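You operate a simulated robot arm through the tools that you are given. There is no shell and no other tool.

You run a simulated robot arm. Do the job below in one go: nothing can be reset, and whatever is moved stays where it is left.

TASK
Plug in the control unit and bring the board up at 1500 rpm.
Fine: On the middle yellow board. Grey plug into the socket on top of the unit and the orange lock slid over it before the main switch goes on. Key on, rpm dial on its mark.

Only the result counts: the job must be done as asked and must still hold three seconds after the hand-in. Knocking over, shifting, dropping, spilling or breaking anything else fails it.

THE ROBOT
A 7-joint arm with a two-finger parallel gripper, fixed in place. Base frame: the origin is at the foot of the arm, x ahead of it, y to its left, z up; the work surface is at about z = 900. Readings come in mm, degrees, newtons and seconds.
Its first joint turns from -166.0 to 166.0 degrees. Payload 4.4 kg.
The TCP is the grasp point between the finger pads, 23 mm short of the fingertips. In the tool frame z runs along the fingers and y along their closing line. Largest opening 94 mm; finger width 38, thickness 10; the body of the gripper, 54 by 96 mm, starts 39 mm behind the TCP.
Orientation is that of the tool frame in the base frame, as a unit quaternion [w, x, y, z]. With the fingers straight down and closing along the base's y, the tool's x points along the base's -x, its y along +y and its z along -z.

THE INTERFACE
- The arm moves only by the tool nudge_tool. Its argument "increments" is a list of rows, each a list of 7 numbers: the shift along the base's x, y, z in units of 250 mm (1.0 is 250 mm), then the turn, a rotation vector about the base's x, y, z in units of 60 degrees (1.0 is 60 degrees), then the opening, from 0 (shut) to 1 (fully open). In form: [[tx, ty, tz, wx, wy, wz, grip], ...]. A call has 1 to 20 rows; each row is the pose to reach, as a shift and turn from the pose commanded when the call began. A call with a number of a shift or a turn outside -1 to 1 is refused whole. Each row takes 0.2 s and may step no farther than 50 mm and 8.6 degrees from the row before; otherwise, or with a gripper value out of range, the whole call is refused. A pose out of reach is approached as far as the arm can. The call stops where the force on the tool passes 90 N (or 10 N more than at its start, if that is more) or the arm is blocked; 0.2 s more then pass. Each finger travels about 72 mm/s and halts on what it meets, pressing with about 40 N; the grip force reading is that of the motor and also rises with nothing between the fingers. The clock runs only during rows and for 0.2 s after the last one: add rows that repeat a pose to give the fingers time. The reply holds the time, the measured pose of the TCP, the force on the tool along the base axes, the opening and the grip force, in the units named above and with some noise, with the torque about the TCP (base axes, N m) and any sound that the robot's microphone picked up.
- Cameras (640 x 400 px; columns grow to the right, rows downward): "scene" is fixed at [50.7, 501.3, 1587.2]; the picture's right is [-0.06, -1.00, 0.00], its down [-0.22, 0.01, -0.98] and it looks along [0.97, -0.06, -0.22] (base axes); focal length 245 px, centre (320, 200). "wrist" rides on the gripper at [86, 16, -74] in the tool frame; the picture's right is [-0.18, 0.98, 0.00], its down [-0.58, -0.11, -0.81] and it looks along [-0.79, -0.15, 0.59] (tool axes); focal length 243 px, centre (320, 200).
- camera(camera): a new picture of that camera. No time passes.
- pixel_to_xyz(camera, pixels): there is no depth. For up to 12 entries [column, row, z] of the newest picture of that camera ("zoom" is the newest enlarged one), the place [x, y] in the base frame at which the ray of that pixel passes the height z, good to about 2 mm. No time passes.
- close_up(camera, box): a new picture of the part [left, top, right, bottom] of that camera's present view, enlarged. No time passes.
- close_job(): hands the job in; it is judged then, once.

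Leave the gripper open and the arm clear of the work at the hand-in unless told otherwise.

The tools are called after ">>>" by a JSON object that holds its "method" and its "body". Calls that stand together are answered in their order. nudge_tool: Moves the arm, as the interface text tells. Its arguments: {"type":"object","properties":{"increments":{"type":"array","items":{"type":"array","items":{"type":"number"}}}},"required":["increments"]} The other tools are called the same way: camera (camera) takes a picture; pixel_to_xyz (camera, pixels) gives the place at which the rays of pixels pass given heights; close_up (camera, box) takes an enlarged picture of a part of a camera's view; close_job () hands the job in.

At the start:

```text
clock: 0.0
position: [690.5, 178.8, 1612.1]
tcp_rot: [0.0, 0.0, 1.0, 0.0]
ft_force: [-1.0, 0.6, -0.3]
ft_torque: [-0.02, -0.01, 0.0]
grip_width: 93.7
finger_force: 0.0
```

scene: 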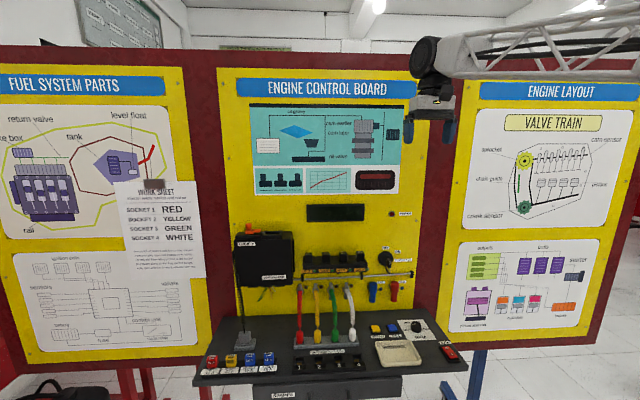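
wrist: 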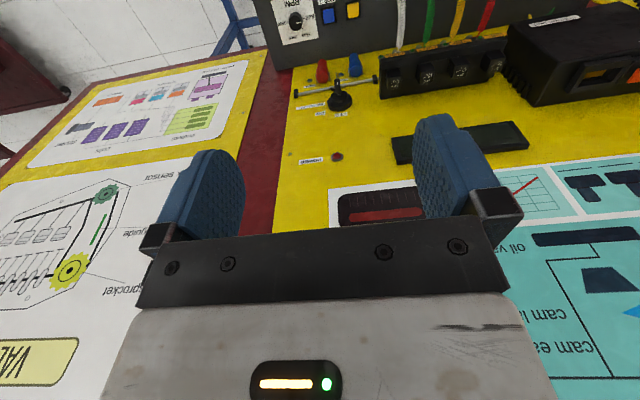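

I'll start by looking closely at the middle board: the control unit at about (265,260), and the shelf with the plug, leads, switches and dial.

>>> {"method": "close_up", "body": {"camera": "scene", "box": [220, 210, 320, 300]}}

>>> {"method": "close_up", "body": {"camera": "scene", "box": [190, 300, 330, 400]}}

>>> {"method": "close_up", "body": {"camera": "scene", "box": [340, 200, 480, 300]}}

>>> {"method": "close_up", "body": {"camera": "scene", "box": [340, 300, 480, 400]}}

>>> {"method": "close_up", "body": {"camera": "scene", "box": [110, 170, 210, 280]}}

```text
4.44 times, centred on (270, 255) of scene
```

zoom: 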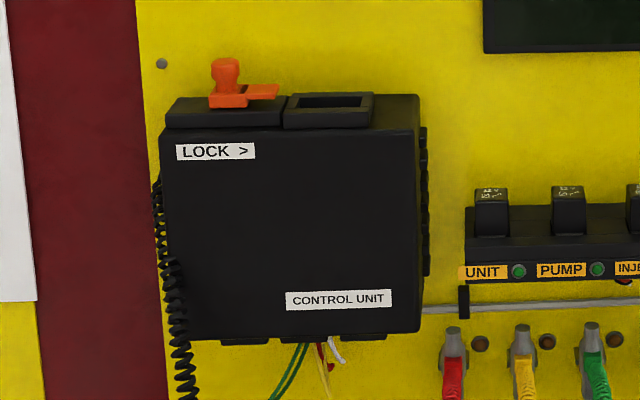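

```text
4.00 times, centred on (260, 350) of scene
```

zoom: 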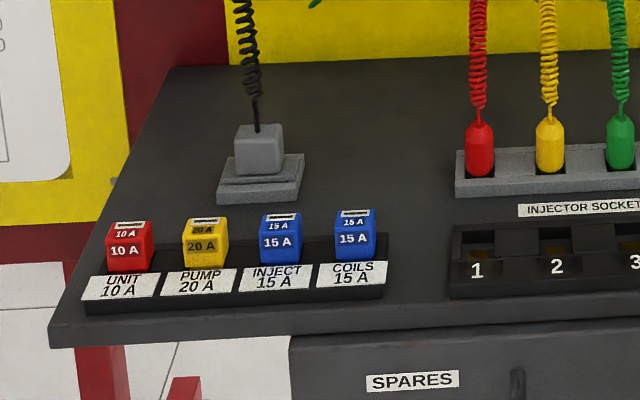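

```text
4.00 times, centred on (410, 250) of scene
```

zoom: 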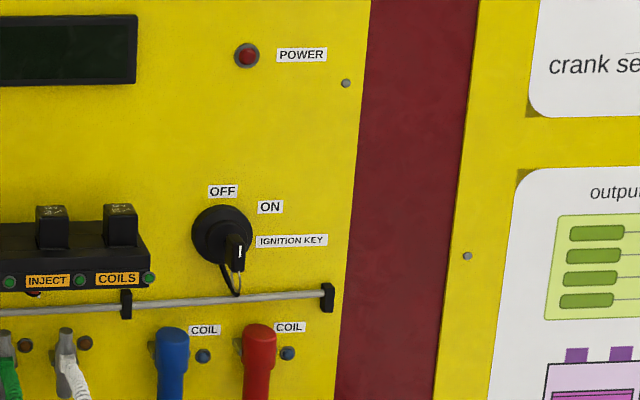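

```text
4.00 times, centred on (410, 350) of scene
```

zoom: 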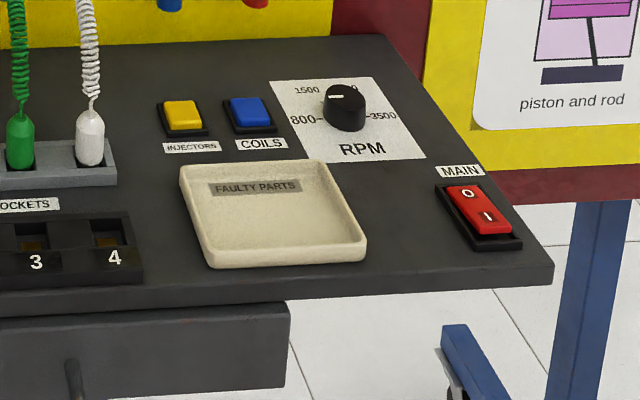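

```text
3.64 times, centred on (160, 225) of scene
```

zoom: 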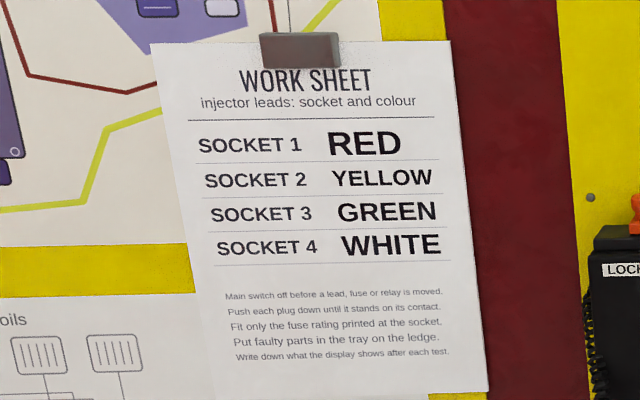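

The worksheet leads aren't part of this job. I want finer views of the lock and socket near (262,232), the parked plug near (255,338), the key near (398,260), the dial near (425,327) and the main switch near (452,353).

>>> {"method": "close_up", "body": {"camera": "scene", "box": [230, 215, 300, 255]}}

>>> {"method": "close_up", "body": {"camera": "scene", "box": [225, 320, 285, 360]}}

>>> {"method": "close_up", "body": {"camera": "scene", "box": [375, 240, 425, 280]}}

>>> {"method": "close_up", "body": {"camera": "scene", "box": [400, 310, 475, 370]}}

>>> {"method": "close_up", "body": {"camera": "wrist", "box": [260, 0, 400, 130]}}

>>> {"method": "close_up", "body": {"camera": "wrist", "box": [480, 0, 640, 120]}}

```text
9.14 times, centred on (265, 235) of scene
```

zoom: 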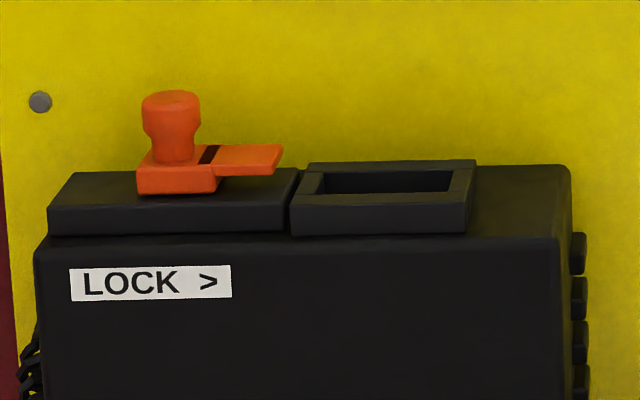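

```text
10.00 times, centred on (255, 340) of scene
```

zoom: 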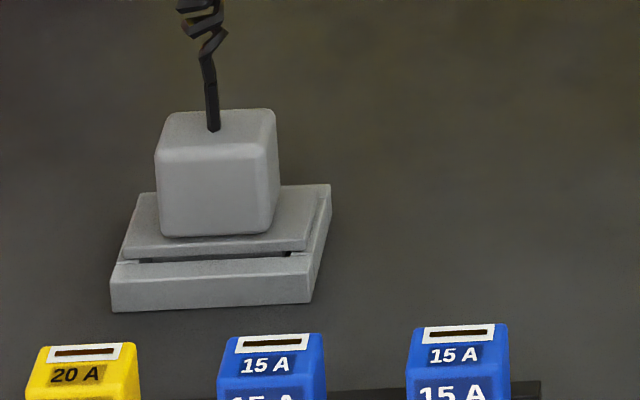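

```text
10.00 times, centred on (400, 260) of scene
```

zoom: 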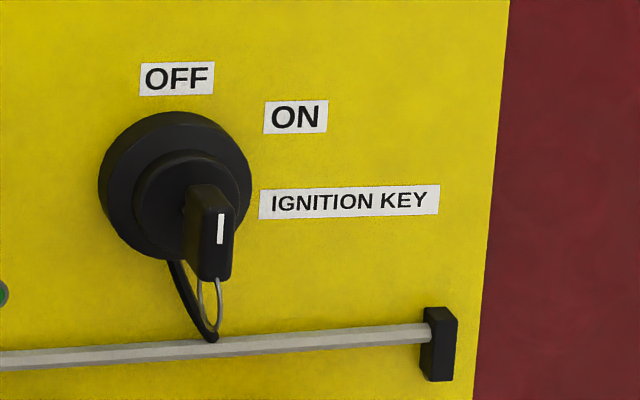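

```text
6.67 times, centred on (438, 340) of scene
```

zoom: 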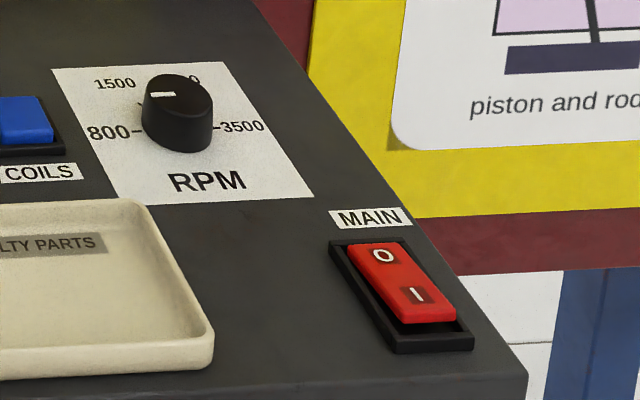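

```text
3.08 times, centred on (330, 65) of wrist
```

zoom: 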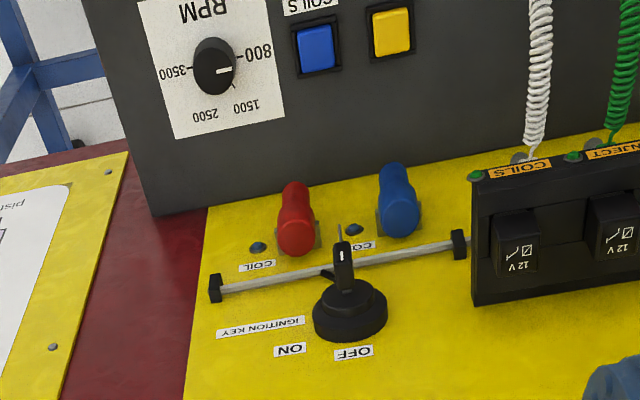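

```text
3.33 times, centred on (560, 60) of wrist
```

zoom: 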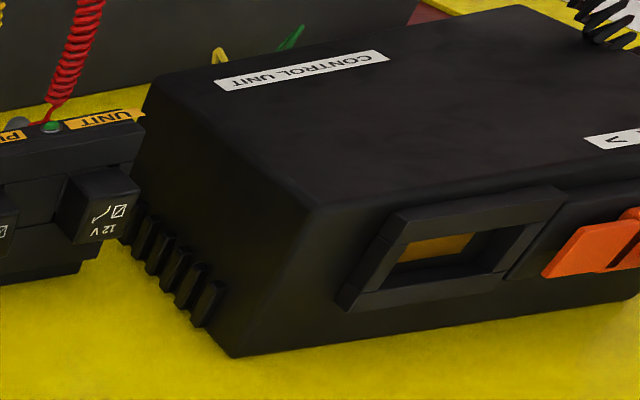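

The board, key, dial and main switch are clear. The dial's white line seems to sit near 800, and the key is at OFF. I'll move down and back in two calls to bring the wrist camera near the ledge; the path is free space in front of the board.

>>> {"method": "nudge_tool", "body": {"increments": [[-0.05, -0.02, -0.18, 0, 0, 0, 1], [-0.1, -0.04, -0.36, 0, 0, 0, 1], [-0.15, -0.06, -0.54, 0, 0, 0, 1], [-0.2, -0.08, -0.72, 0, 0, 0, 1], [-0.25, -0.1, -0.9, 0, 0, 0, 1]]}}

>>> {"method": "camera", "body": {"camera": "wrist"}}

>>> {"method": "camera", "body": {"camera": "scene"}}

```text
clock: 1.2
position: [626.6, 150.1, 1386.1]
tcp_rot: [0.0, -0.001, 1.0, 0.0]
ft_force: [0.5, 0.3, -0.4]
ft_torque: [0.0, -0.03, -0.05]
grip_width: 94.0
finger_force: 0.0
```

```text
taken
```

wrist: 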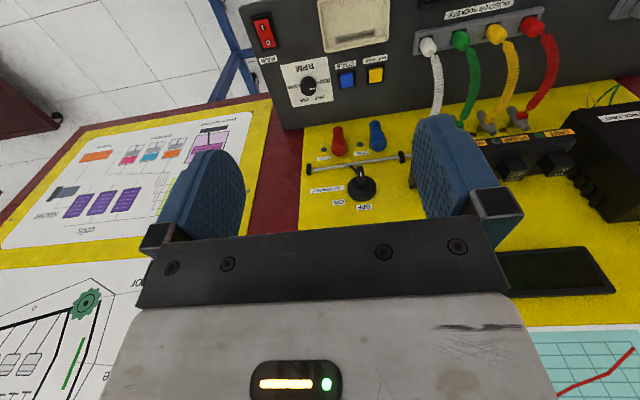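

```text
taken
```

scene: 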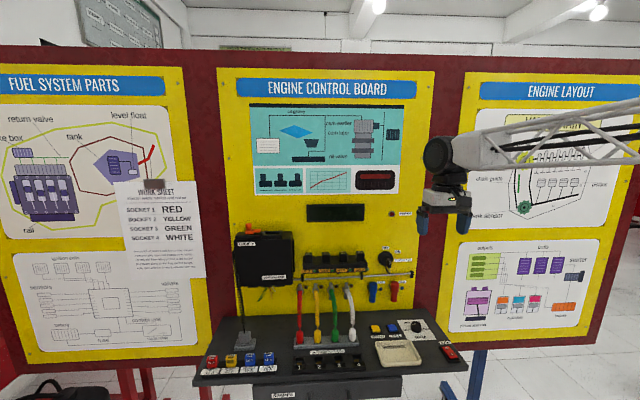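

Both views are as expected and nothing was touched. I'll go down another 210 mm and back 60 mm to see the dial, the main switch and the key.

>>> {"method": "nudge_tool", "body": {"increments": [[-0.05, 0, -0.18, 0, 0, 0, 1], [-0.1, 0, -0.36, 0, 0, 0, 1], [-0.15, 0, -0.54, 0, 0, 0, 1], [-0.2, 0, -0.7, 0, 0, 0, 1], [-0.24, 0, -0.84, 0, 0, 0, 1]]}}

>>> {"method": "camera", "body": {"camera": "wrist"}}

>>> {"method": "camera", "body": {"camera": "scene"}}

```text
clock: 2.4
position: [567.4, 153.2, 1176.3]
tcp_rot: [0.001, 0.0, 1.0, 0.0]
ft_force: [-0.1, 0.5, 0.3]
ft_torque: [-0.02, -0.01, 0.01]
grip_width: 93.9
finger_force: 0.0
```

```text
taken
```

wrist: 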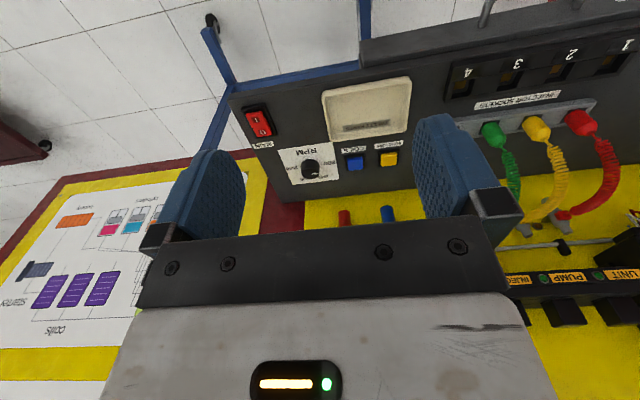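

```text
taken
```

scene: 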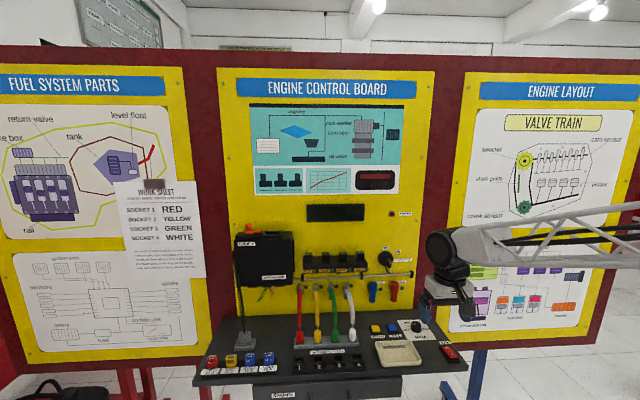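

Now the dial shows at wrist (310,168) and the main switch at (260,123). I'll enlarge both and work out the ledge height by comparing rays from the two cameras.

>>> {"method": "close_up", "body": {"camera": "wrist", "box": [230, 90, 350, 190]}}

>>> {"method": "pixel_to_xyz", "body": {"camera": "wrist", "pixels": [[232, 95, 900], [232, 95, 950], [260, 123, 900], [260, 123, 950], [358, 158, 900], [358, 158, 950], [395, 155, 900], [395, 155, 950]]}}

>>> {"method": "pixel_to_xyz", "body": {"camera": "scene", "pixels": [[468, 371, 900], [468, 371, 950], [452, 353, 900], [452, 353, 950], [403, 328, 900], [403, 328, 950], [386, 328, 900], [386, 328, 950]]}}

```text
4.00 times, centred on (290, 140) of wrist
```

zoom: 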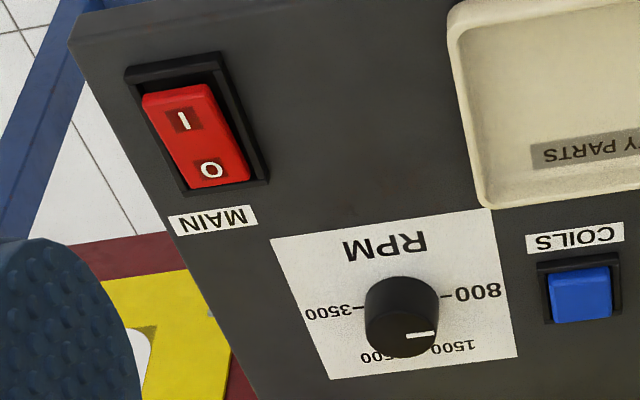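

```text
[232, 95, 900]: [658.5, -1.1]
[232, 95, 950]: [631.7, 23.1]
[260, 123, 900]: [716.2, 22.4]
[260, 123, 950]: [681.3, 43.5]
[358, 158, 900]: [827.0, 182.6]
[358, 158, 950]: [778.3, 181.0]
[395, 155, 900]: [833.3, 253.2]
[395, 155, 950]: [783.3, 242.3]
```

```text
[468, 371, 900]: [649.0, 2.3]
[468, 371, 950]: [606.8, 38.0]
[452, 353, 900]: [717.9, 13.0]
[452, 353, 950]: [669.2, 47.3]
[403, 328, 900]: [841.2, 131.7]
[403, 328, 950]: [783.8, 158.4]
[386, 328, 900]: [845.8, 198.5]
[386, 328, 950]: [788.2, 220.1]
```

I need better pixel pairs, so I'll redo the ray comparison with matched points: coils button centre, main rocker centre and tray label.

>>> {"method": "pixel_to_xyz", "body": {"camera": "wrist", "pixels": [[355, 163.5, 900], [355, 163.5, 920], [258.8, 123.8, 900], [258.8, 123.8, 920], [327.3, 142.5, 900], [327.3, 142.5, 920], [288.6, 162.3, 900], [288.6, 162.3, 920]]}}

>>> {"method": "pixel_to_xyz", "body": {"camera": "scene", "pixels": [[392.5, 328, 900], [392.5, 328, 920], [450, 352, 900], [450, 352, 920], [421.5, 338.5, 900], [421.5, 338.5, 920]]}}

```text
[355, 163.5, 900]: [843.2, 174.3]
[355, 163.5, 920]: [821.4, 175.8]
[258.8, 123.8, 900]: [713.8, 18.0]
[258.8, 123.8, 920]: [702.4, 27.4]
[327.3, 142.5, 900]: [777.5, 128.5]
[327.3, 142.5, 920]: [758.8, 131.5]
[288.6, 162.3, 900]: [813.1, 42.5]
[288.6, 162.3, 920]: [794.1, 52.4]
```

```text
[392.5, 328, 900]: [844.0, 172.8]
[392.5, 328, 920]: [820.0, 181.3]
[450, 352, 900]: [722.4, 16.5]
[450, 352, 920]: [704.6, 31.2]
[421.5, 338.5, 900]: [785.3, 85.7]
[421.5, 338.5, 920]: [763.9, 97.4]
```

The ledge is at about z=900. Next I'll locate the plug, its holder, the fuses and the ledge corners from the scene view.

>>> {"method": "pixel_to_xyz", "body": {"camera": "scene", "pixels": [[234.2, 351.2, 900], [254, 350.3, 900], [256, 338.5, 910], [235.5, 339.5, 910], [239, 343.5, 910], [250.5, 343.5, 910], [239, 332, 940], [250.5, 332, 940], [245, 332, 940], [198, 375, 900], [232, 317, 900], [424, 316, 900]]}}

>>> {"method": "pixel_to_xyz", "body": {"camera": "scene", "pixels": [[234, 233, 1200], [292, 233, 1200], [234, 285, 1100], [290, 285, 1100], [272, 233, 1220], [254, 229, 1220], [392, 258, 1150], [215, 360, 920]]}}

```text
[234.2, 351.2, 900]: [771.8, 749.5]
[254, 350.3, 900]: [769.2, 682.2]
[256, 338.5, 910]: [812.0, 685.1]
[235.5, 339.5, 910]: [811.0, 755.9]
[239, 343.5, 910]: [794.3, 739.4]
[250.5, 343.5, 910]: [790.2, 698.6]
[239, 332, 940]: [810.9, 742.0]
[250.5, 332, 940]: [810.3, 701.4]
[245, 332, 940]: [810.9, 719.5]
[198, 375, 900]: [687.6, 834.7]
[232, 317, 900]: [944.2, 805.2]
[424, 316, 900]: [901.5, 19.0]
```

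```text
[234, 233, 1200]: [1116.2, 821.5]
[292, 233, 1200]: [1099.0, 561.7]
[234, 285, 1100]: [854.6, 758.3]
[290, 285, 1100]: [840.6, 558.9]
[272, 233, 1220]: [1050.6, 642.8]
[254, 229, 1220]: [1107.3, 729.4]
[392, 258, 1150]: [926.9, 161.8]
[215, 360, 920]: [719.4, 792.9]
```

The plug sits near (800,720,~925), about 1075 mm out from the base, so I'll need a tilted tool to reach it. First I'll move left in front of the board to inspect the plug, unit and lock with the wrist camera. That means +y in steps, staying above and in front of the ledge.

>>> {"method": "nudge_tool", "body": {"increments": [[0, 0.18, 0, 0, 0, 0, 1], [0, 0.36, 0, 0, 0, 0, 1], [0, 0.54, 0, 0, 0, 0, 1], [0, 0.72, 0, 0, 0, 0, 1], [0, 0.9, 0, 0, 0, 0, 1], [0, 1.0, 0, 0, 0, 0, 1]]}}

>>> {"method": "nudge_tool", "body": {"increments": [[0, 0.18, 0, 0, 0, 0, 1], [0, 0.36, 0, 0, 0, 0, 1], [0, 0.54, 0, 0, 0, 0, 1], [0, 0.72, 0, 0, 0, 0, 1], [0, 0.9, 0, 0, 0, 0, 1], [0, 1.0, 0, 0, 0, 0, 1]]}}

>>> {"method": "camera", "body": {"camera": "wrist"}}

>>> {"method": "camera", "body": {"camera": "scene"}}

```text
clock: 3.8
position: [566.8, 402.4, 1177.2]
tcp_rot: [0.0, 0.0, 1.0, 0.0]
ft_force: [0.7, -0.8, -0.1]
ft_torque: [0.0, 0.06, 0.01]
grip_width: 94.1
finger_force: 0.1
```

```text
clock: 5.2
position: [567.1, 653.5, 1178.1]
tcp_rot: [0.0, 0.0, 1.0, 0.0]
ft_force: [0.5, 0.6, -0.4]
ft_torque: [0.02, 0.01, -0.01]
grip_width: 94.4
finger_force: 0.0
```

```text
taken
```

wrist: 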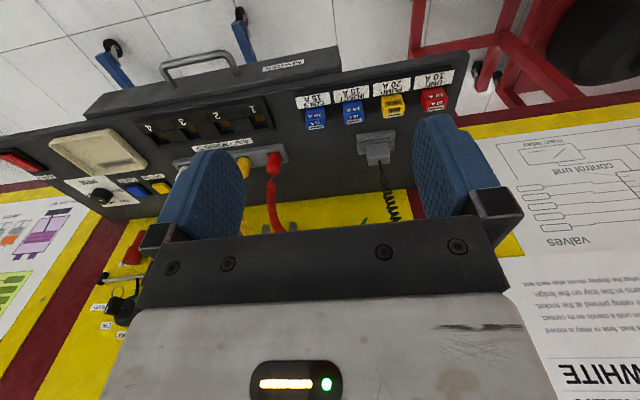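

```text
taken
```

scene: 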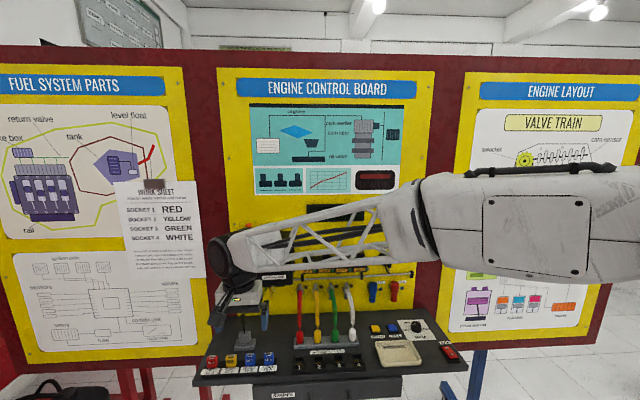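

The plug is at wrist (377,147). I'll zoom in on it there.

>>> {"method": "close_up", "body": {"camera": "wrist", "box": [330, 110, 430, 180]}}

>>> {"method": "close_up", "body": {"camera": "scene", "box": [190, 230, 300, 350]}}

```text
5.71 times, centred on (380, 145) of wrist
```

zoom: 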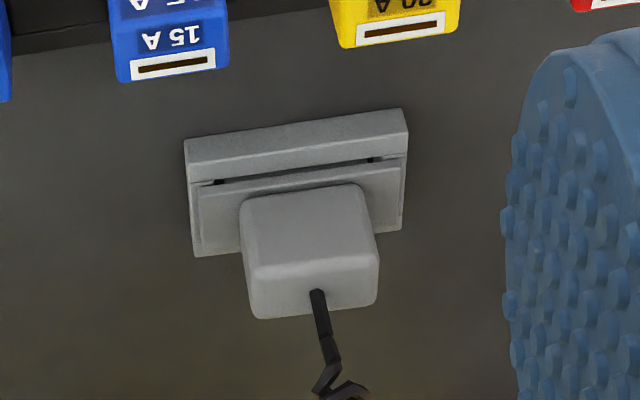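

```text
3.33 times, centred on (245, 290) of scene
```

zoom: 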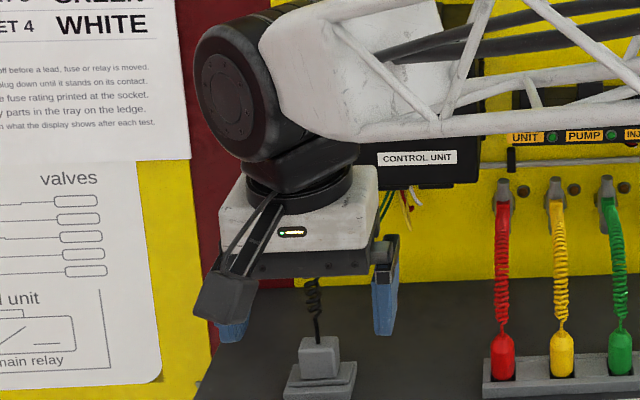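

I'll triangulate the plug body, comparing scene zoom and wrist zoom pixels of its front-top corners, the flange and the frame.

>>> {"method": "pixel_to_xyz", "body": {"camera": "wrist", "pixels": [[389.6, 154.6, 920], [389.6, 154.6, 950], [367.8, 157.2, 920], [367.8, 157.2, 950], [395, 130, 900], [395, 130, 920], [356.5, 134.5, 900], [356.5, 134.5, 920], [394.2, 150, 900], [394.2, 150, 920], [358, 155, 900], [379.4, 161, 940]]}}

>>> {"method": "pixel_to_xyz", "body": {"camera": "scene", "pixels": [[239, 335, 920], [239, 335, 950], [250, 334.3, 920], [250, 334.3, 950], [234.2, 348.5, 900], [234.2, 348.5, 920], [254, 347.5, 900], [254, 347.5, 920], [256, 338.5, 900], [256, 338.5, 920], [244.3, 332.8, 940]]}}

```text
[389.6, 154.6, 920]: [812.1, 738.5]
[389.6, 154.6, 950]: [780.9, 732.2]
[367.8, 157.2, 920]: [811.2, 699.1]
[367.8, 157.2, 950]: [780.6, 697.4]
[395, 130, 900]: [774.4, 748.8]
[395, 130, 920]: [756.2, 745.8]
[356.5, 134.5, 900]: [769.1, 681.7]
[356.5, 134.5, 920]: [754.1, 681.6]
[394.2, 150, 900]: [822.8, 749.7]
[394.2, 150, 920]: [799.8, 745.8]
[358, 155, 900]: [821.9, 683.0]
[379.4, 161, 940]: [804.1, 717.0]
```

```text
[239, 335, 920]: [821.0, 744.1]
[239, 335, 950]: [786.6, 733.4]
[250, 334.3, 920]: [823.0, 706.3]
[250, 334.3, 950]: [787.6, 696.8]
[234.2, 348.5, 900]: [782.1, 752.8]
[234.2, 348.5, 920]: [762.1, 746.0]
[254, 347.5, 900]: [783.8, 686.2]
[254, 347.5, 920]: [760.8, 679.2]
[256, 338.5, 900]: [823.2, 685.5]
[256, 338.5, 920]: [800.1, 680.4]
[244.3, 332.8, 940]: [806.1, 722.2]
```

The plug body is about 36 mm wide (y≈697–733), spans x≈783–808 and z≈915–950, and has a flange below it. With the tool tilted outward, the wrist camera has to be on the upper side, so I'll turn the tool half round about the vertical. Here it is in free space. First +60°.

>>> {"method": "nudge_tool", "body": {"increments": [[0, 0, 0, 0, 0, 0.14, 1], [0, 0, 0, 0, 0, 0.28, 1], [0, 0, 0, 0, 0, 0.42, 1], [0, 0, 0, 0, 0, 0.56, 1], [0, 0, 0, 0, 0, 0.7, 1], [0, 0, 0, 0, 0, 0.84, 1], [0, 0, 0, 0, 0, 0.98, 1]]}}

>>> {"method": "camera", "body": {"camera": "wrist"}}

>>> {"method": "camera", "body": {"camera": "scene"}}

```text
clock: 6.8
position: [567.0, 653.5, 1177.9]
tcp_rot: [0.001, -0.492, 0.871, 0.0]
ft_force: [-0.5, -0.2, 0.7]
ft_torque: [0.05, -0.02, -0.03]
grip_width: 93.6
finger_force: 0.0
```

```text
taken
```

wrist: 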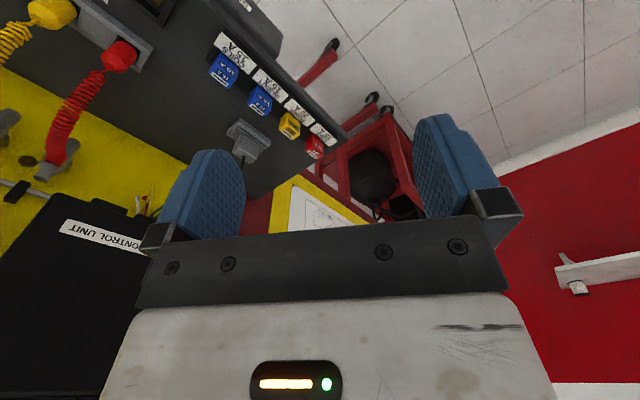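

```text
taken
```

scene: 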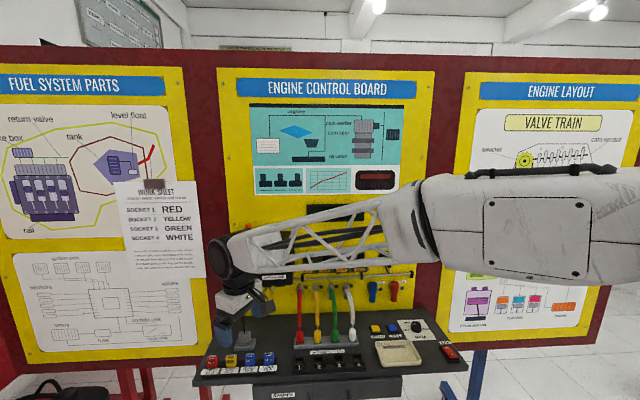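

The turn went cleanly. I'll continue with another +58.8°.

>>> {"method": "nudge_tool", "body": {"increments": [[0, 0, 0, 0, 0, 0.14, 1], [0, 0, 0, 0, 0, 0.28, 1], [0, 0, 0, 0, 0, 0.42, 1], [0, 0, 0, 0, 0, 0.56, 1], [0, 0, 0, 0, 0, 0.7, 1], [0, 0, 0, 0, 0, 0.84, 1], [0, 0, 0, 0, 0, 0.98, 1]]}}

>>> {"method": "camera", "body": {"camera": "wrist"}}

```text
clock: 8.4
position: [567.2, 653.1, 1177.0]
tcp_rot: [-0.001, 0.856, -0.517, 0.001]
ft_force: [1.0, 0.5, -0.1]
ft_torque: [-0.03, -0.01, -0.02]
grip_width: 94.2
finger_force: 0.0
```

```text
taken
```

wrist: 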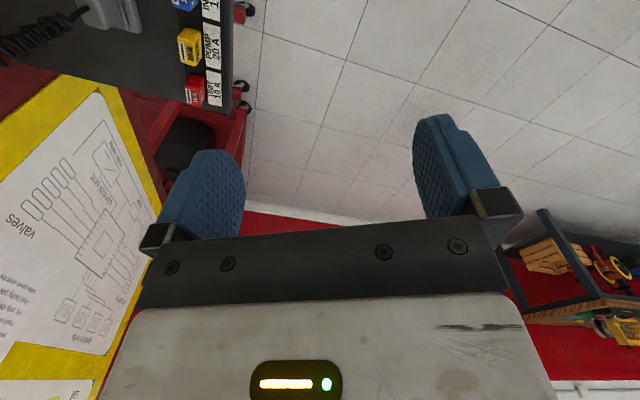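

Total is +117.7° and still free. One more turn of +58.9° completes the flip, with the closing line matched to the board's 3.4° yaw.

>>> {"method": "nudge_tool", "body": {"increments": [[0, 0, 0, 0, 0, 0.14, 1], [0, 0, 0, 0, 0, 0.28, 1], [0, 0, 0, 0, 0, 0.42, 1], [0, 0, 0, 0, 0, 0.56, 1], [0, 0, 0, 0, 0, 0.7, 1], [0, 0, 0, 0, 0, 0.84, 1], [0, 0, 0, 0, 0, 0.982, 1]]}}

>>> {"method": "camera", "body": {"camera": "wrist"}}

>>> {"method": "camera", "body": {"camera": "scene"}}

```text
clock: 10.0
position: [566.7, 653.9, 1177.2]
tcp_rot: [0.0, 1.0, -0.03, 0.001]
ft_force: [-0.7, 0.1, -0.3]
ft_torque: [-0.05, 0.02, -0.02]
grip_width: 93.8
finger_force: 0.0
```

```text
taken
```

wrist: 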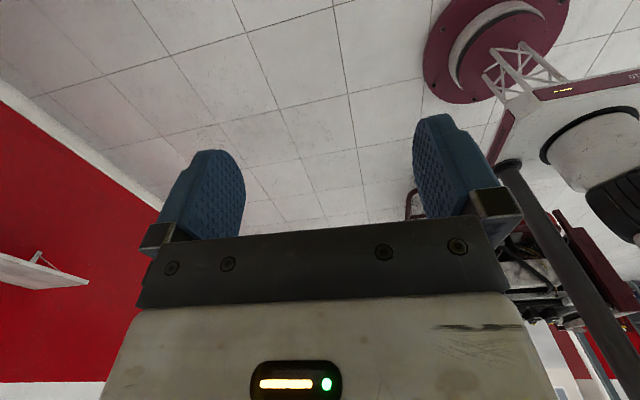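

```text
taken
```

scene: 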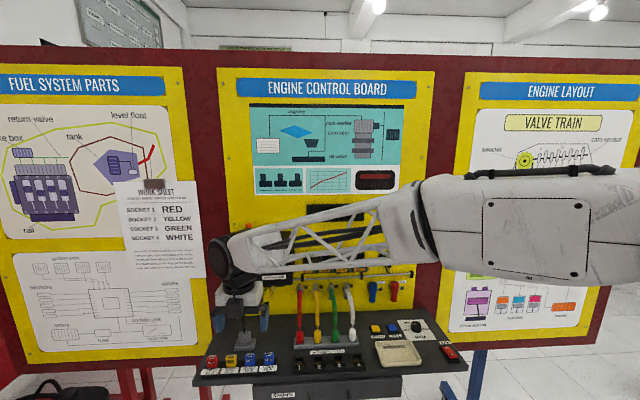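

The flip is done; the camera now faces back toward the robot. Next I'll tilt the tool outward by 60° about the board's left–right line, in place, so the fingers point forward and down and the camera looks straight down.

>>> {"method": "nudge_tool", "body": {"increments": [[0, 0, 0, -0.008, -0.14, 0, 1], [0, 0, 0, -0.016, -0.28, 0, 1], [0, 0, 0, -0.025, -0.42, 0, 1], [0, 0, 0, -0.033, -0.56, 0, 1], [0, 0, 0, -0.041, -0.7, 0, 1], [0, 0, 0, -0.05, -0.84, 0, 1], [0, 0, 0, -0.056, -0.95, 0, 1], [0, 0, 0, -0.059, -0.998, 0, 1]]}}

>>> {"method": "camera", "body": {"camera": "wrist"}}

>>> {"method": "camera", "body": {"camera": "scene"}}

```text
clock: 11.8
position: [565.8, 654.6, 1177.4]
tcp_rot: [0.015, 0.866, -0.028, 0.499]
ft_force: [-0.4, 0.0, 0.6]
ft_torque: [0.0, 0.02, -0.03]
grip_width: 93.8
finger_force: 0.1
```

```text
taken
```

wrist: 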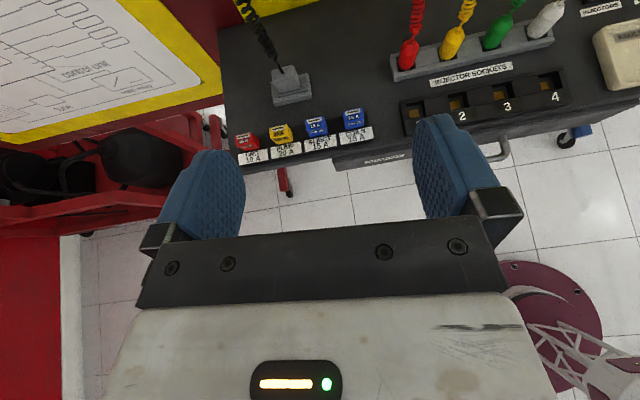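

```text
taken
```

scene: 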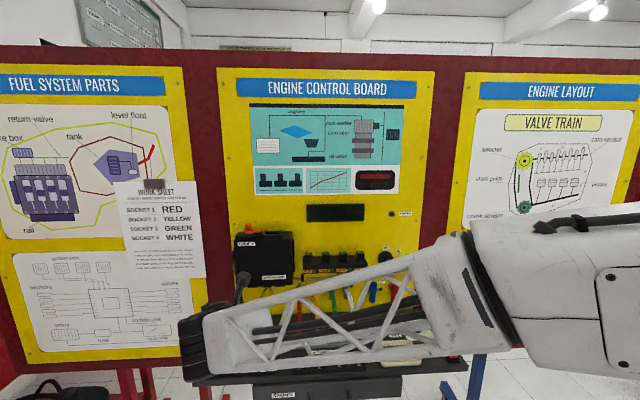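

The wrist view is now upright, with the plug at (290,85). Before gripping, I'll inspect the unit's socket and lock from above: up 220 mm, then forward.

>>> {"method": "nudge_tool", "body": {"increments": [[0, 0, 0.19, 0, 0, 0, 1], [0, 0, 0.38, 0, 0, 0, 1], [0, 0, 0.57, 0, 0, 0, 1], [0, 0, 0.76, 0, 0, 0, 1], [0, 0, 0.9, 0, 0, 0, 1], [0.19, 0, 0.9, 0, 0, 0, 1], [0.38, 0, 0.9, 0, 0, 0, 1], [0.57, 0, 0.9, 0, 0, 0, 1]]}}

>>> {"method": "camera", "body": {"camera": "wrist"}}

>>> {"method": "camera", "body": {"camera": "scene"}}

```text
clock: 13.6
position: [709.5, 653.5, 1403.0]
tcp_rot: [0.013, 0.866, -0.026, 0.499]
ft_force: [-0.1, -0.1, 1.0]
ft_torque: [0.02, 0.08, 0.05]
grip_width: 94.0
finger_force: 0.1
```

```text
taken
```

wrist: 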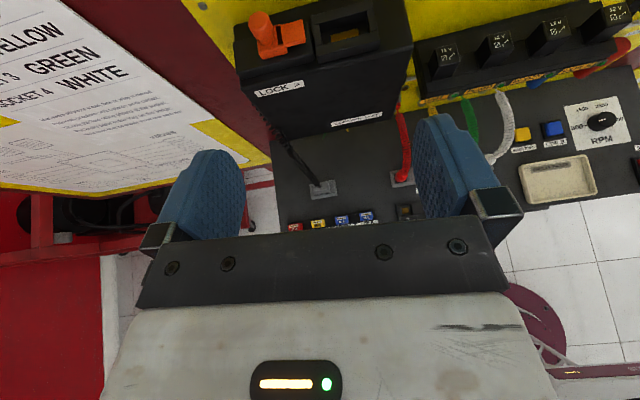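

```text
taken
```

scene: 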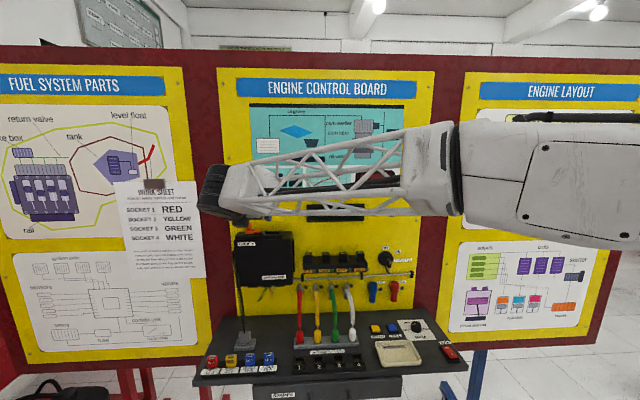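

The unit's top is visible now. I'll zoom in on the lock and socket.

>>> {"method": "close_up", "body": {"camera": "wrist", "box": [225, 0, 425, 125]}}

>>> {"method": "close_up", "body": {"camera": "wrist", "box": [230, 0, 400, 100]}}

>>> {"method": "close_up", "body": {"camera": "wrist", "box": [560, 90, 640, 160]}}

```text
3.20 times, centred on (325, 62) of wrist
```

zoom: 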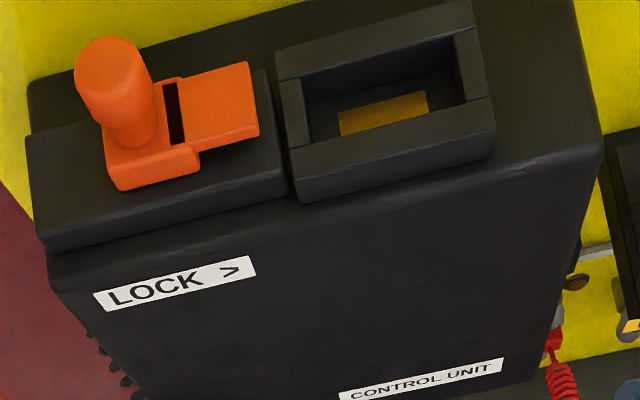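

```text
3.76 times, centred on (315, 50) of wrist
```

zoom: 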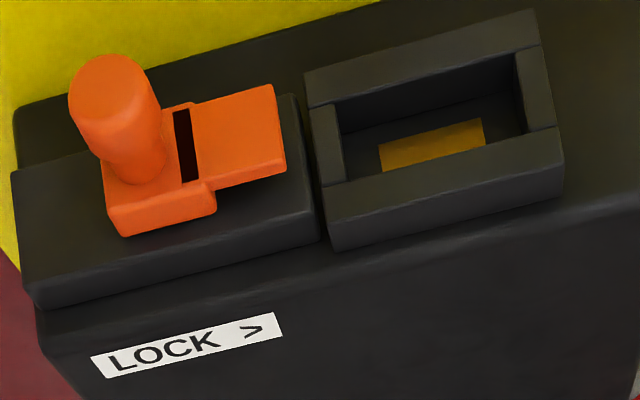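

```text
5.71 times, centred on (600, 125) of wrist
```

zoom: 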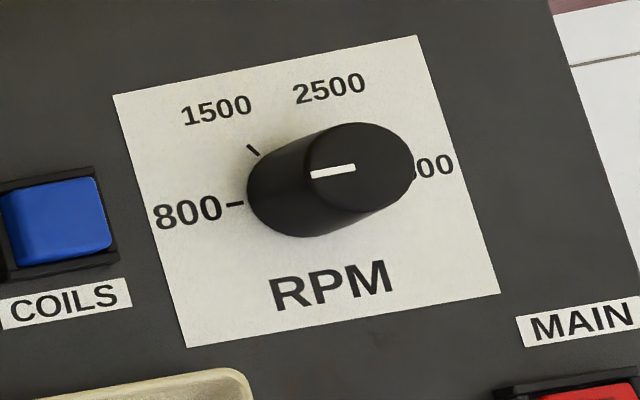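

The dial points at 800, and 1500 lies 60° clockwise of it. The socket's opening shows a gold contact. I'll triangulate the socket rim corners and the lock knob from both cameras.

>>> {"method": "pixel_to_xyz", "body": {"camera": "wrist", "pixels": [[315.6, 56.3, 1200], [315.6, 56.3, 1230], [378.8, 39, 1200], [378.8, 39, 1230], [259, 18, 1230], [259, 18, 1270], [312, 42, 1210], [312, 42, 1230], [306, 41, 1220], [322, 43.5, 1210], [371, 31.5, 1210], [373, 0, 1200]]}}

>>> {"method": "pixel_to_xyz", "body": {"camera": "scene", "pixels": [[261.9, 235.9, 1200], [261.9, 235.9, 1230], [281.1, 235.7, 1200], [281.1, 235.7, 1230], [248.6, 223.7, 1230], [248.6, 223.7, 1270], [260.6, 229.5, 1220], [260.6, 229.5, 1230], [282, 230.6, 1200], [282, 230.6, 1230]]}}

```text
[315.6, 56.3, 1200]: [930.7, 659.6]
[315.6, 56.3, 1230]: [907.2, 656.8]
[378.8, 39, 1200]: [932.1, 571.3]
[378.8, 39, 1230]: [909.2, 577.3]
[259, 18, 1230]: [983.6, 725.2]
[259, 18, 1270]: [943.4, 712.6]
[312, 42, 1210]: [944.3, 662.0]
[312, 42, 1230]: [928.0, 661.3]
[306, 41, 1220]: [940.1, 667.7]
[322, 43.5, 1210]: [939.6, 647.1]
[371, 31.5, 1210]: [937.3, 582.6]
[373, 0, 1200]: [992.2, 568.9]
```

```text
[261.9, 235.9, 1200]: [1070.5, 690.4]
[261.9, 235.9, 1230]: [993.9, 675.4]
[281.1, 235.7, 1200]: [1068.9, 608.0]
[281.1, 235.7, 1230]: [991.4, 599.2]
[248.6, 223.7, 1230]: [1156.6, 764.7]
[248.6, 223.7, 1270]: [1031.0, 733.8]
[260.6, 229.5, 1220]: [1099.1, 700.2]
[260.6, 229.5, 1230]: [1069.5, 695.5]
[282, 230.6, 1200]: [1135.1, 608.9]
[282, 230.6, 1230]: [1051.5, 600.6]
```

Triangulation gives the socket rim top at z≈1277, with its front edge at x≈870 and y from 586 to 652, the same 66 mm width as the parking holder. The lock knob top is near (902,701,1311). Now I'll come down in front of the unit to the plug, stopping high at z≈1060.

>>> {"method": "nudge_tool", "body": {"increments": [[0, 0.05, -0.19, 0, 0, 0, 1], [0, 0.1, -0.38, 0, 0, 0, 1], [0, 0.15, -0.57, 0, 0, 0, 1], [0, 0.2, -0.76, 0, 0, 0, 1], [0, 0.246, -0.95, 0, 0, 0, 1]]}}

>>> {"method": "nudge_tool", "body": {"increments": [[0, 0, -0.19, 0, 0, 0, 1], [0, 0, -0.38, 0, 0, 0, 1], [0, 0, -0.42, 0, 0, 0, 1]]}}

>>> {"method": "camera", "body": {"camera": "wrist"}}

>>> {"method": "camera", "body": {"camera": "scene"}}

```text
clock: 14.8
position: [707.5, 715.2, 1163.4]
tcp_rot: [0.015, 0.866, -0.027, 0.5]
ft_force: [-0.8, -0.3, 1.3]
ft_torque: [-0.01, 0.05, 0.0]
grip_width: 94.1
finger_force: 0.1
```

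```text
clock: 15.6
position: [709.0, 715.5, 1057.4]
tcp_rot: [0.014, 0.866, -0.026, 0.5]
ft_force: [-0.5, 0.4, -0.3]
ft_torque: [0.01, 0.0, -0.03]
grip_width: 94.2
finger_force: 0.1
```

```text
taken
```

wrist: 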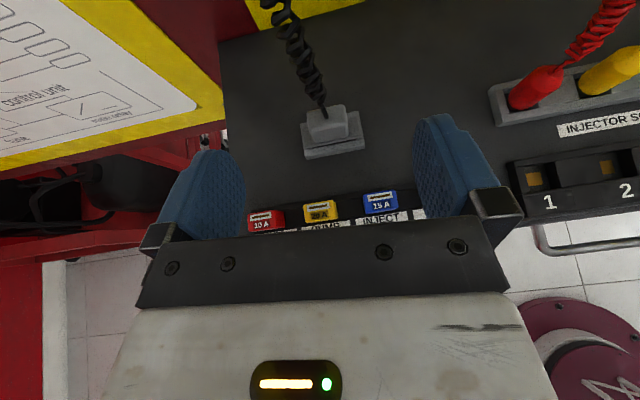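

```text
taken
```

scene: 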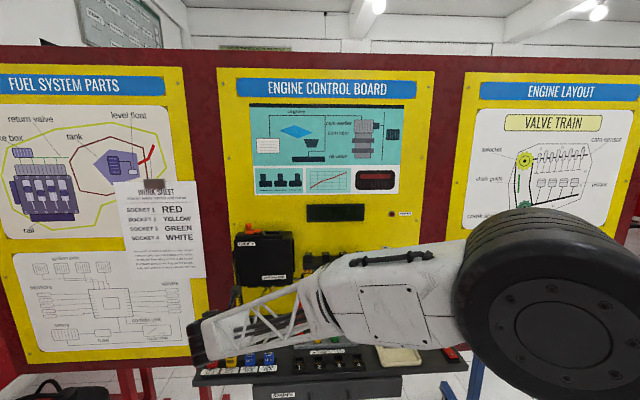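

The plug shows at wrist (328,130). I'll zoom for the exact geometry.

>>> {"method": "close_up", "body": {"camera": "wrist", "box": [290, 90, 380, 165]}}

>>> {"method": "pixel_to_xyz", "body": {"camera": "wrist", "pixels": [[328, 130, 950], [328, 130, 920], [305, 158, 910], [366, 150, 910], [250, 215, 930], [320, 212, 930], [380, 205, 930]]}}

```text
5.33 times, centred on (335, 128) of wrist
```

zoom: 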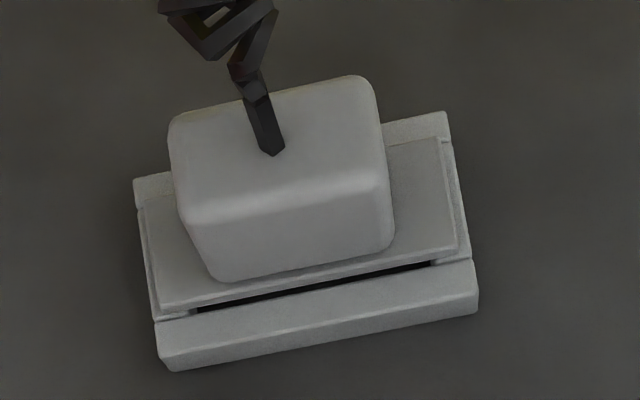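

```text
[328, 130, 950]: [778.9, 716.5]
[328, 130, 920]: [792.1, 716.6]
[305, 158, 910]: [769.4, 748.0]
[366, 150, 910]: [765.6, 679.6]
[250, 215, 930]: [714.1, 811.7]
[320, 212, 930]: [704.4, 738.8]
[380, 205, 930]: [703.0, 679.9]
```

>>> {"method": "pixel_to_xyz", "body": {"camera": "zoom", "pixels": [[190, 220, 950], [387, 190, 950], [172, 118, 950], [370, 78, 950], [212, 280, 916], [390, 245, 916], [272, 152, 950], [160, 312, 914], [465, 252, 914], [440, 140, 914], [175, 370, 900], [478, 312, 900]]}}

>>> {"method": "pixel_to_xyz", "body": {"camera": "zoom", "pixels": [[450, 112, 910], [135, 180, 910], [155, 322, 910], [475, 262, 910], [280, 205, 950], [300, 270, 916]]}}

```text
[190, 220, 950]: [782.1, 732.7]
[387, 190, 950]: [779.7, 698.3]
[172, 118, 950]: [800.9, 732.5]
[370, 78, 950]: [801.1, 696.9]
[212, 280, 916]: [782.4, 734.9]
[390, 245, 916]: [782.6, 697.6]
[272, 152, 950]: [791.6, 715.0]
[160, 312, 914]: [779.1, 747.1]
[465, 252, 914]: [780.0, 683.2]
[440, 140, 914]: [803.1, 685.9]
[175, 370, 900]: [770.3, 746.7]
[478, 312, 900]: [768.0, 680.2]
```

```text
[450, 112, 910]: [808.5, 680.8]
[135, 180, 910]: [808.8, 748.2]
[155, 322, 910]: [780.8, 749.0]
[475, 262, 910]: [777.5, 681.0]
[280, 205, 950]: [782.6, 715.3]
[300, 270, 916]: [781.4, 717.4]
```

The plug body centre is at (792,715), with its top at z=950 and the flange at about z=915. I'll check the fuse height for body clearance, then move forward over the plug to (787,715,1015).

>>> {"method": "pixel_to_xyz", "body": {"camera": "wrist", "pixels": [[320, 203, 920], [320, 203, 950], [380, 195, 920], [380, 195, 950]]}}

>>> {"method": "pixel_to_xyz", "body": {"camera": "scene", "pixels": [[231.5, 355.5, 920], [231.5, 355.5, 950], [250, 354, 920], [250, 354, 950]]}}

>>> {"method": "nudge_tool", "body": {"increments": [[0.15, 0, -0.04, 0, 0, 0, 1], [0.31, 0, -0.1, 0, 0, 0, 1], [0.31, 0, -0.17, 0, 0, 0, 1]]}}

>>> {"method": "camera", "body": {"camera": "wrist"}}

>>> {"method": "camera", "body": {"camera": "scene"}}

```text
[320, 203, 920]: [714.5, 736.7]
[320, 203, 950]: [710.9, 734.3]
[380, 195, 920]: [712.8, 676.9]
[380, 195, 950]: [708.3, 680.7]
```

```text
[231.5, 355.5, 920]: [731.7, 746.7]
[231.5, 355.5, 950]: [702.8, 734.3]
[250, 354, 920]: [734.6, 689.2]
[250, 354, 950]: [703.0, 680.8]
```

```text
clock: 16.4
position: [790.4, 716.2, 1015.1]
tcp_rot: [0.014, 0.866, -0.026, 0.5]
ft_force: [-0.9, -0.1, 0.5]
ft_torque: [0.0, 0.03, -0.01]
grip_width: 94.3
finger_force: 0.1
```

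```text
taken
```

wrist: 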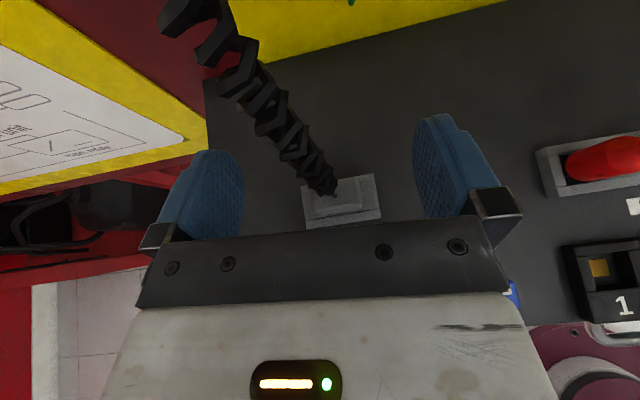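

```text
taken
```

scene: 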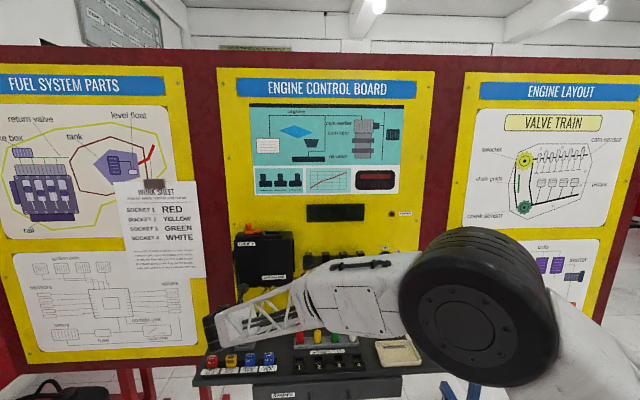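

The fuse tops reach z≈945, so a 60° tilt would leave too little clearance under the gripper body. I'll ease the tilt back to 50° here, above the plug, and re-read the position.

>>> {"method": "nudge_tool", "body": {"increments": [[0, 0, 0, 0.005, 0.083, 0, 1], [0, 0, 0, 0.01, 0.166, 0, 1], [0, 0, 0, 0.01, 0.166, 0, 1]]}}

>>> {"method": "close_up", "body": {"camera": "wrist", "box": [240, 100, 440, 225]}}

>>> {"method": "close_up", "body": {"camera": "scene", "box": [180, 290, 290, 370]}}

```text
clock: 17.2
position: [788.1, 715.9, 1016.0]
tcp_rot: [0.013, 0.906, -0.028, 0.423]
ft_force: [-0.2, 0.0, 0.5]
ft_torque: [-0.01, 0.03, 0.0]
grip_width: 93.5
finger_force: 0.2
```

```text
3.20 times, centred on (340, 162) of wrist
```

zoom: 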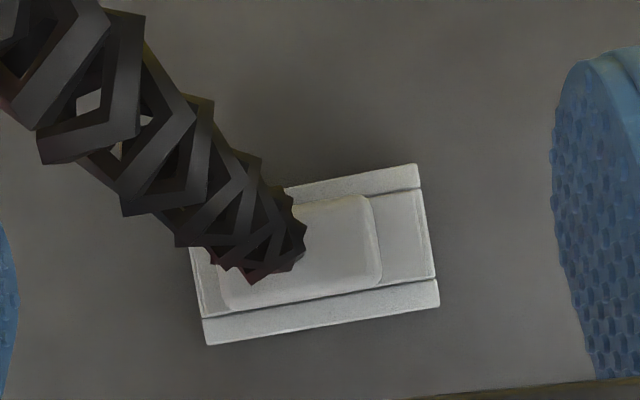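

```text
5.00 times, centred on (235, 330) of scene
```

zoom: 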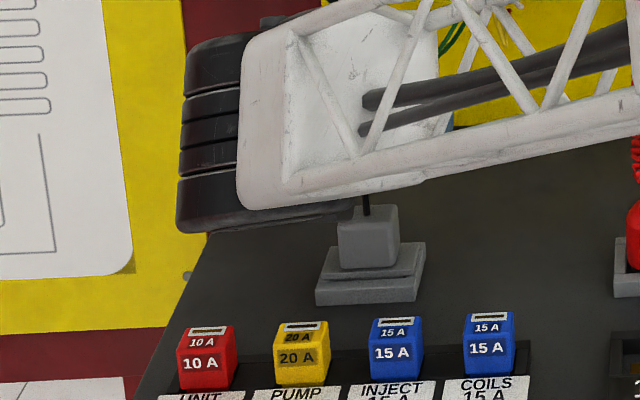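

This is a clear view, and the tilt is fine. Before picking up, I'll make a dry run to the matching pose over the socket: same offset, shifted about +100,−96,+367. That checks the reach and lets me compare the frame positions in the camera. I'll back out first, then go up.

>>> {"method": "nudge_tool", "body": {"increments": [[-0.18, 0, 0, 0, 0, 0, 1], [-0.36, 0, 0, 0, 0, 0, 1], [-0.36, 0, 0.19, 0, 0, 0, 1], [-0.36, 0, 0.38, 0, 0, 0, 1], [-0.36, 0, 0.57, 0, 0, 0, 1], [-0.36, 0, 0.76, 0, 0, 0, 1], [-0.36, 0, 0.95, 0, 0, 0, 1]]}}

>>> {"method": "nudge_tool", "body": {"increments": [[0, -0.1, 0.17, 0, 0, 0, 1], [0, -0.2, 0.34, 0, 0, 0, 1], [0, -0.3, 0.5, 0, 0, 0, 1], [0.1, -0.384, 0.6, 0, 0, 0, 1], [0.28, -0.384, 0.6, 0, 0, 0, 1], [0.46, -0.384, 0.6, 0, 0, 0, 1], [0.64, -0.384, 0.6, 0, 0, 0, 1], [0.76, -0.384, 0.6, 0, 0, 0, 1], [0.76, -0.384, 0.6, 0, 0, 0, 1]]}}

>>> {"method": "camera", "body": {"camera": "wrist"}}

>>> {"method": "camera", "body": {"camera": "scene"}}

```text
clock: 18.8
position: [694.4, 712.1, 1252.3]
tcp_rot: [0.013, 0.906, -0.028, 0.422]
ft_force: [-0.1, 0.4, -0.2]
ft_torque: [0.01, -0.01, 0.01]
grip_width: 93.8
finger_force: 0.1
```

```text
clock: 20.8
position: [886.2, 617.6, 1403.8]
tcp_rot: [0.013, 0.906, -0.028, 0.422]
ft_force: [0.1, -0.1, 0.6]
ft_torque: [-0.01, 0.01, -0.01]
grip_width: 94.3
finger_force: 0.1
```

```text
taken
```

wrist: 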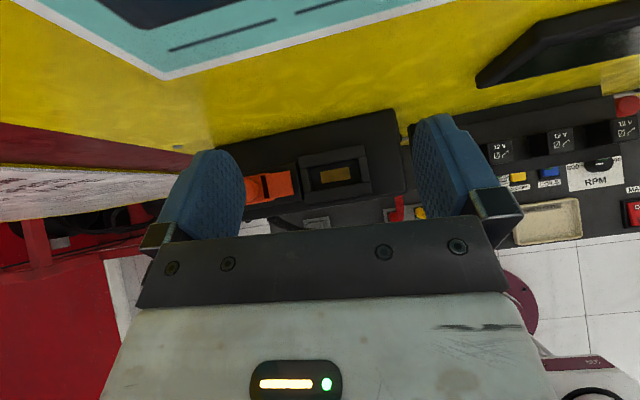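

```text
taken
```

scene: 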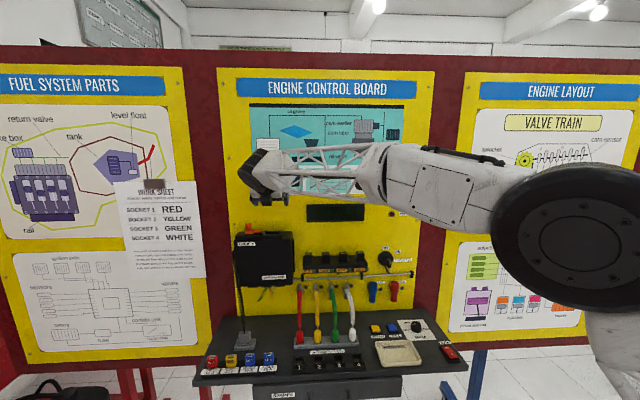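

The pose is reachable. I'll take the matching zoom of the socket frame.

>>> {"method": "close_up", "body": {"camera": "wrist", "box": [240, 100, 440, 225]}}

>>> {"method": "pixel_to_xyz", "body": {"camera": "zoom", "pixels": [[203, 200, 1277], [203, 260, 1277]]}}

```text
3.20 times, centred on (340, 162) of wrist
```

zoom: 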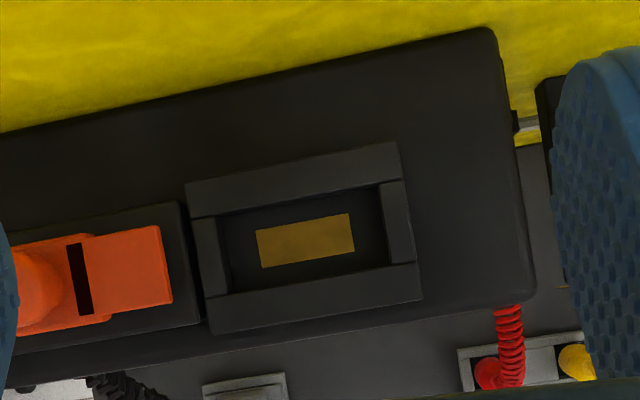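

```text
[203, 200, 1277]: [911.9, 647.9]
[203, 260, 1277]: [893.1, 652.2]
```

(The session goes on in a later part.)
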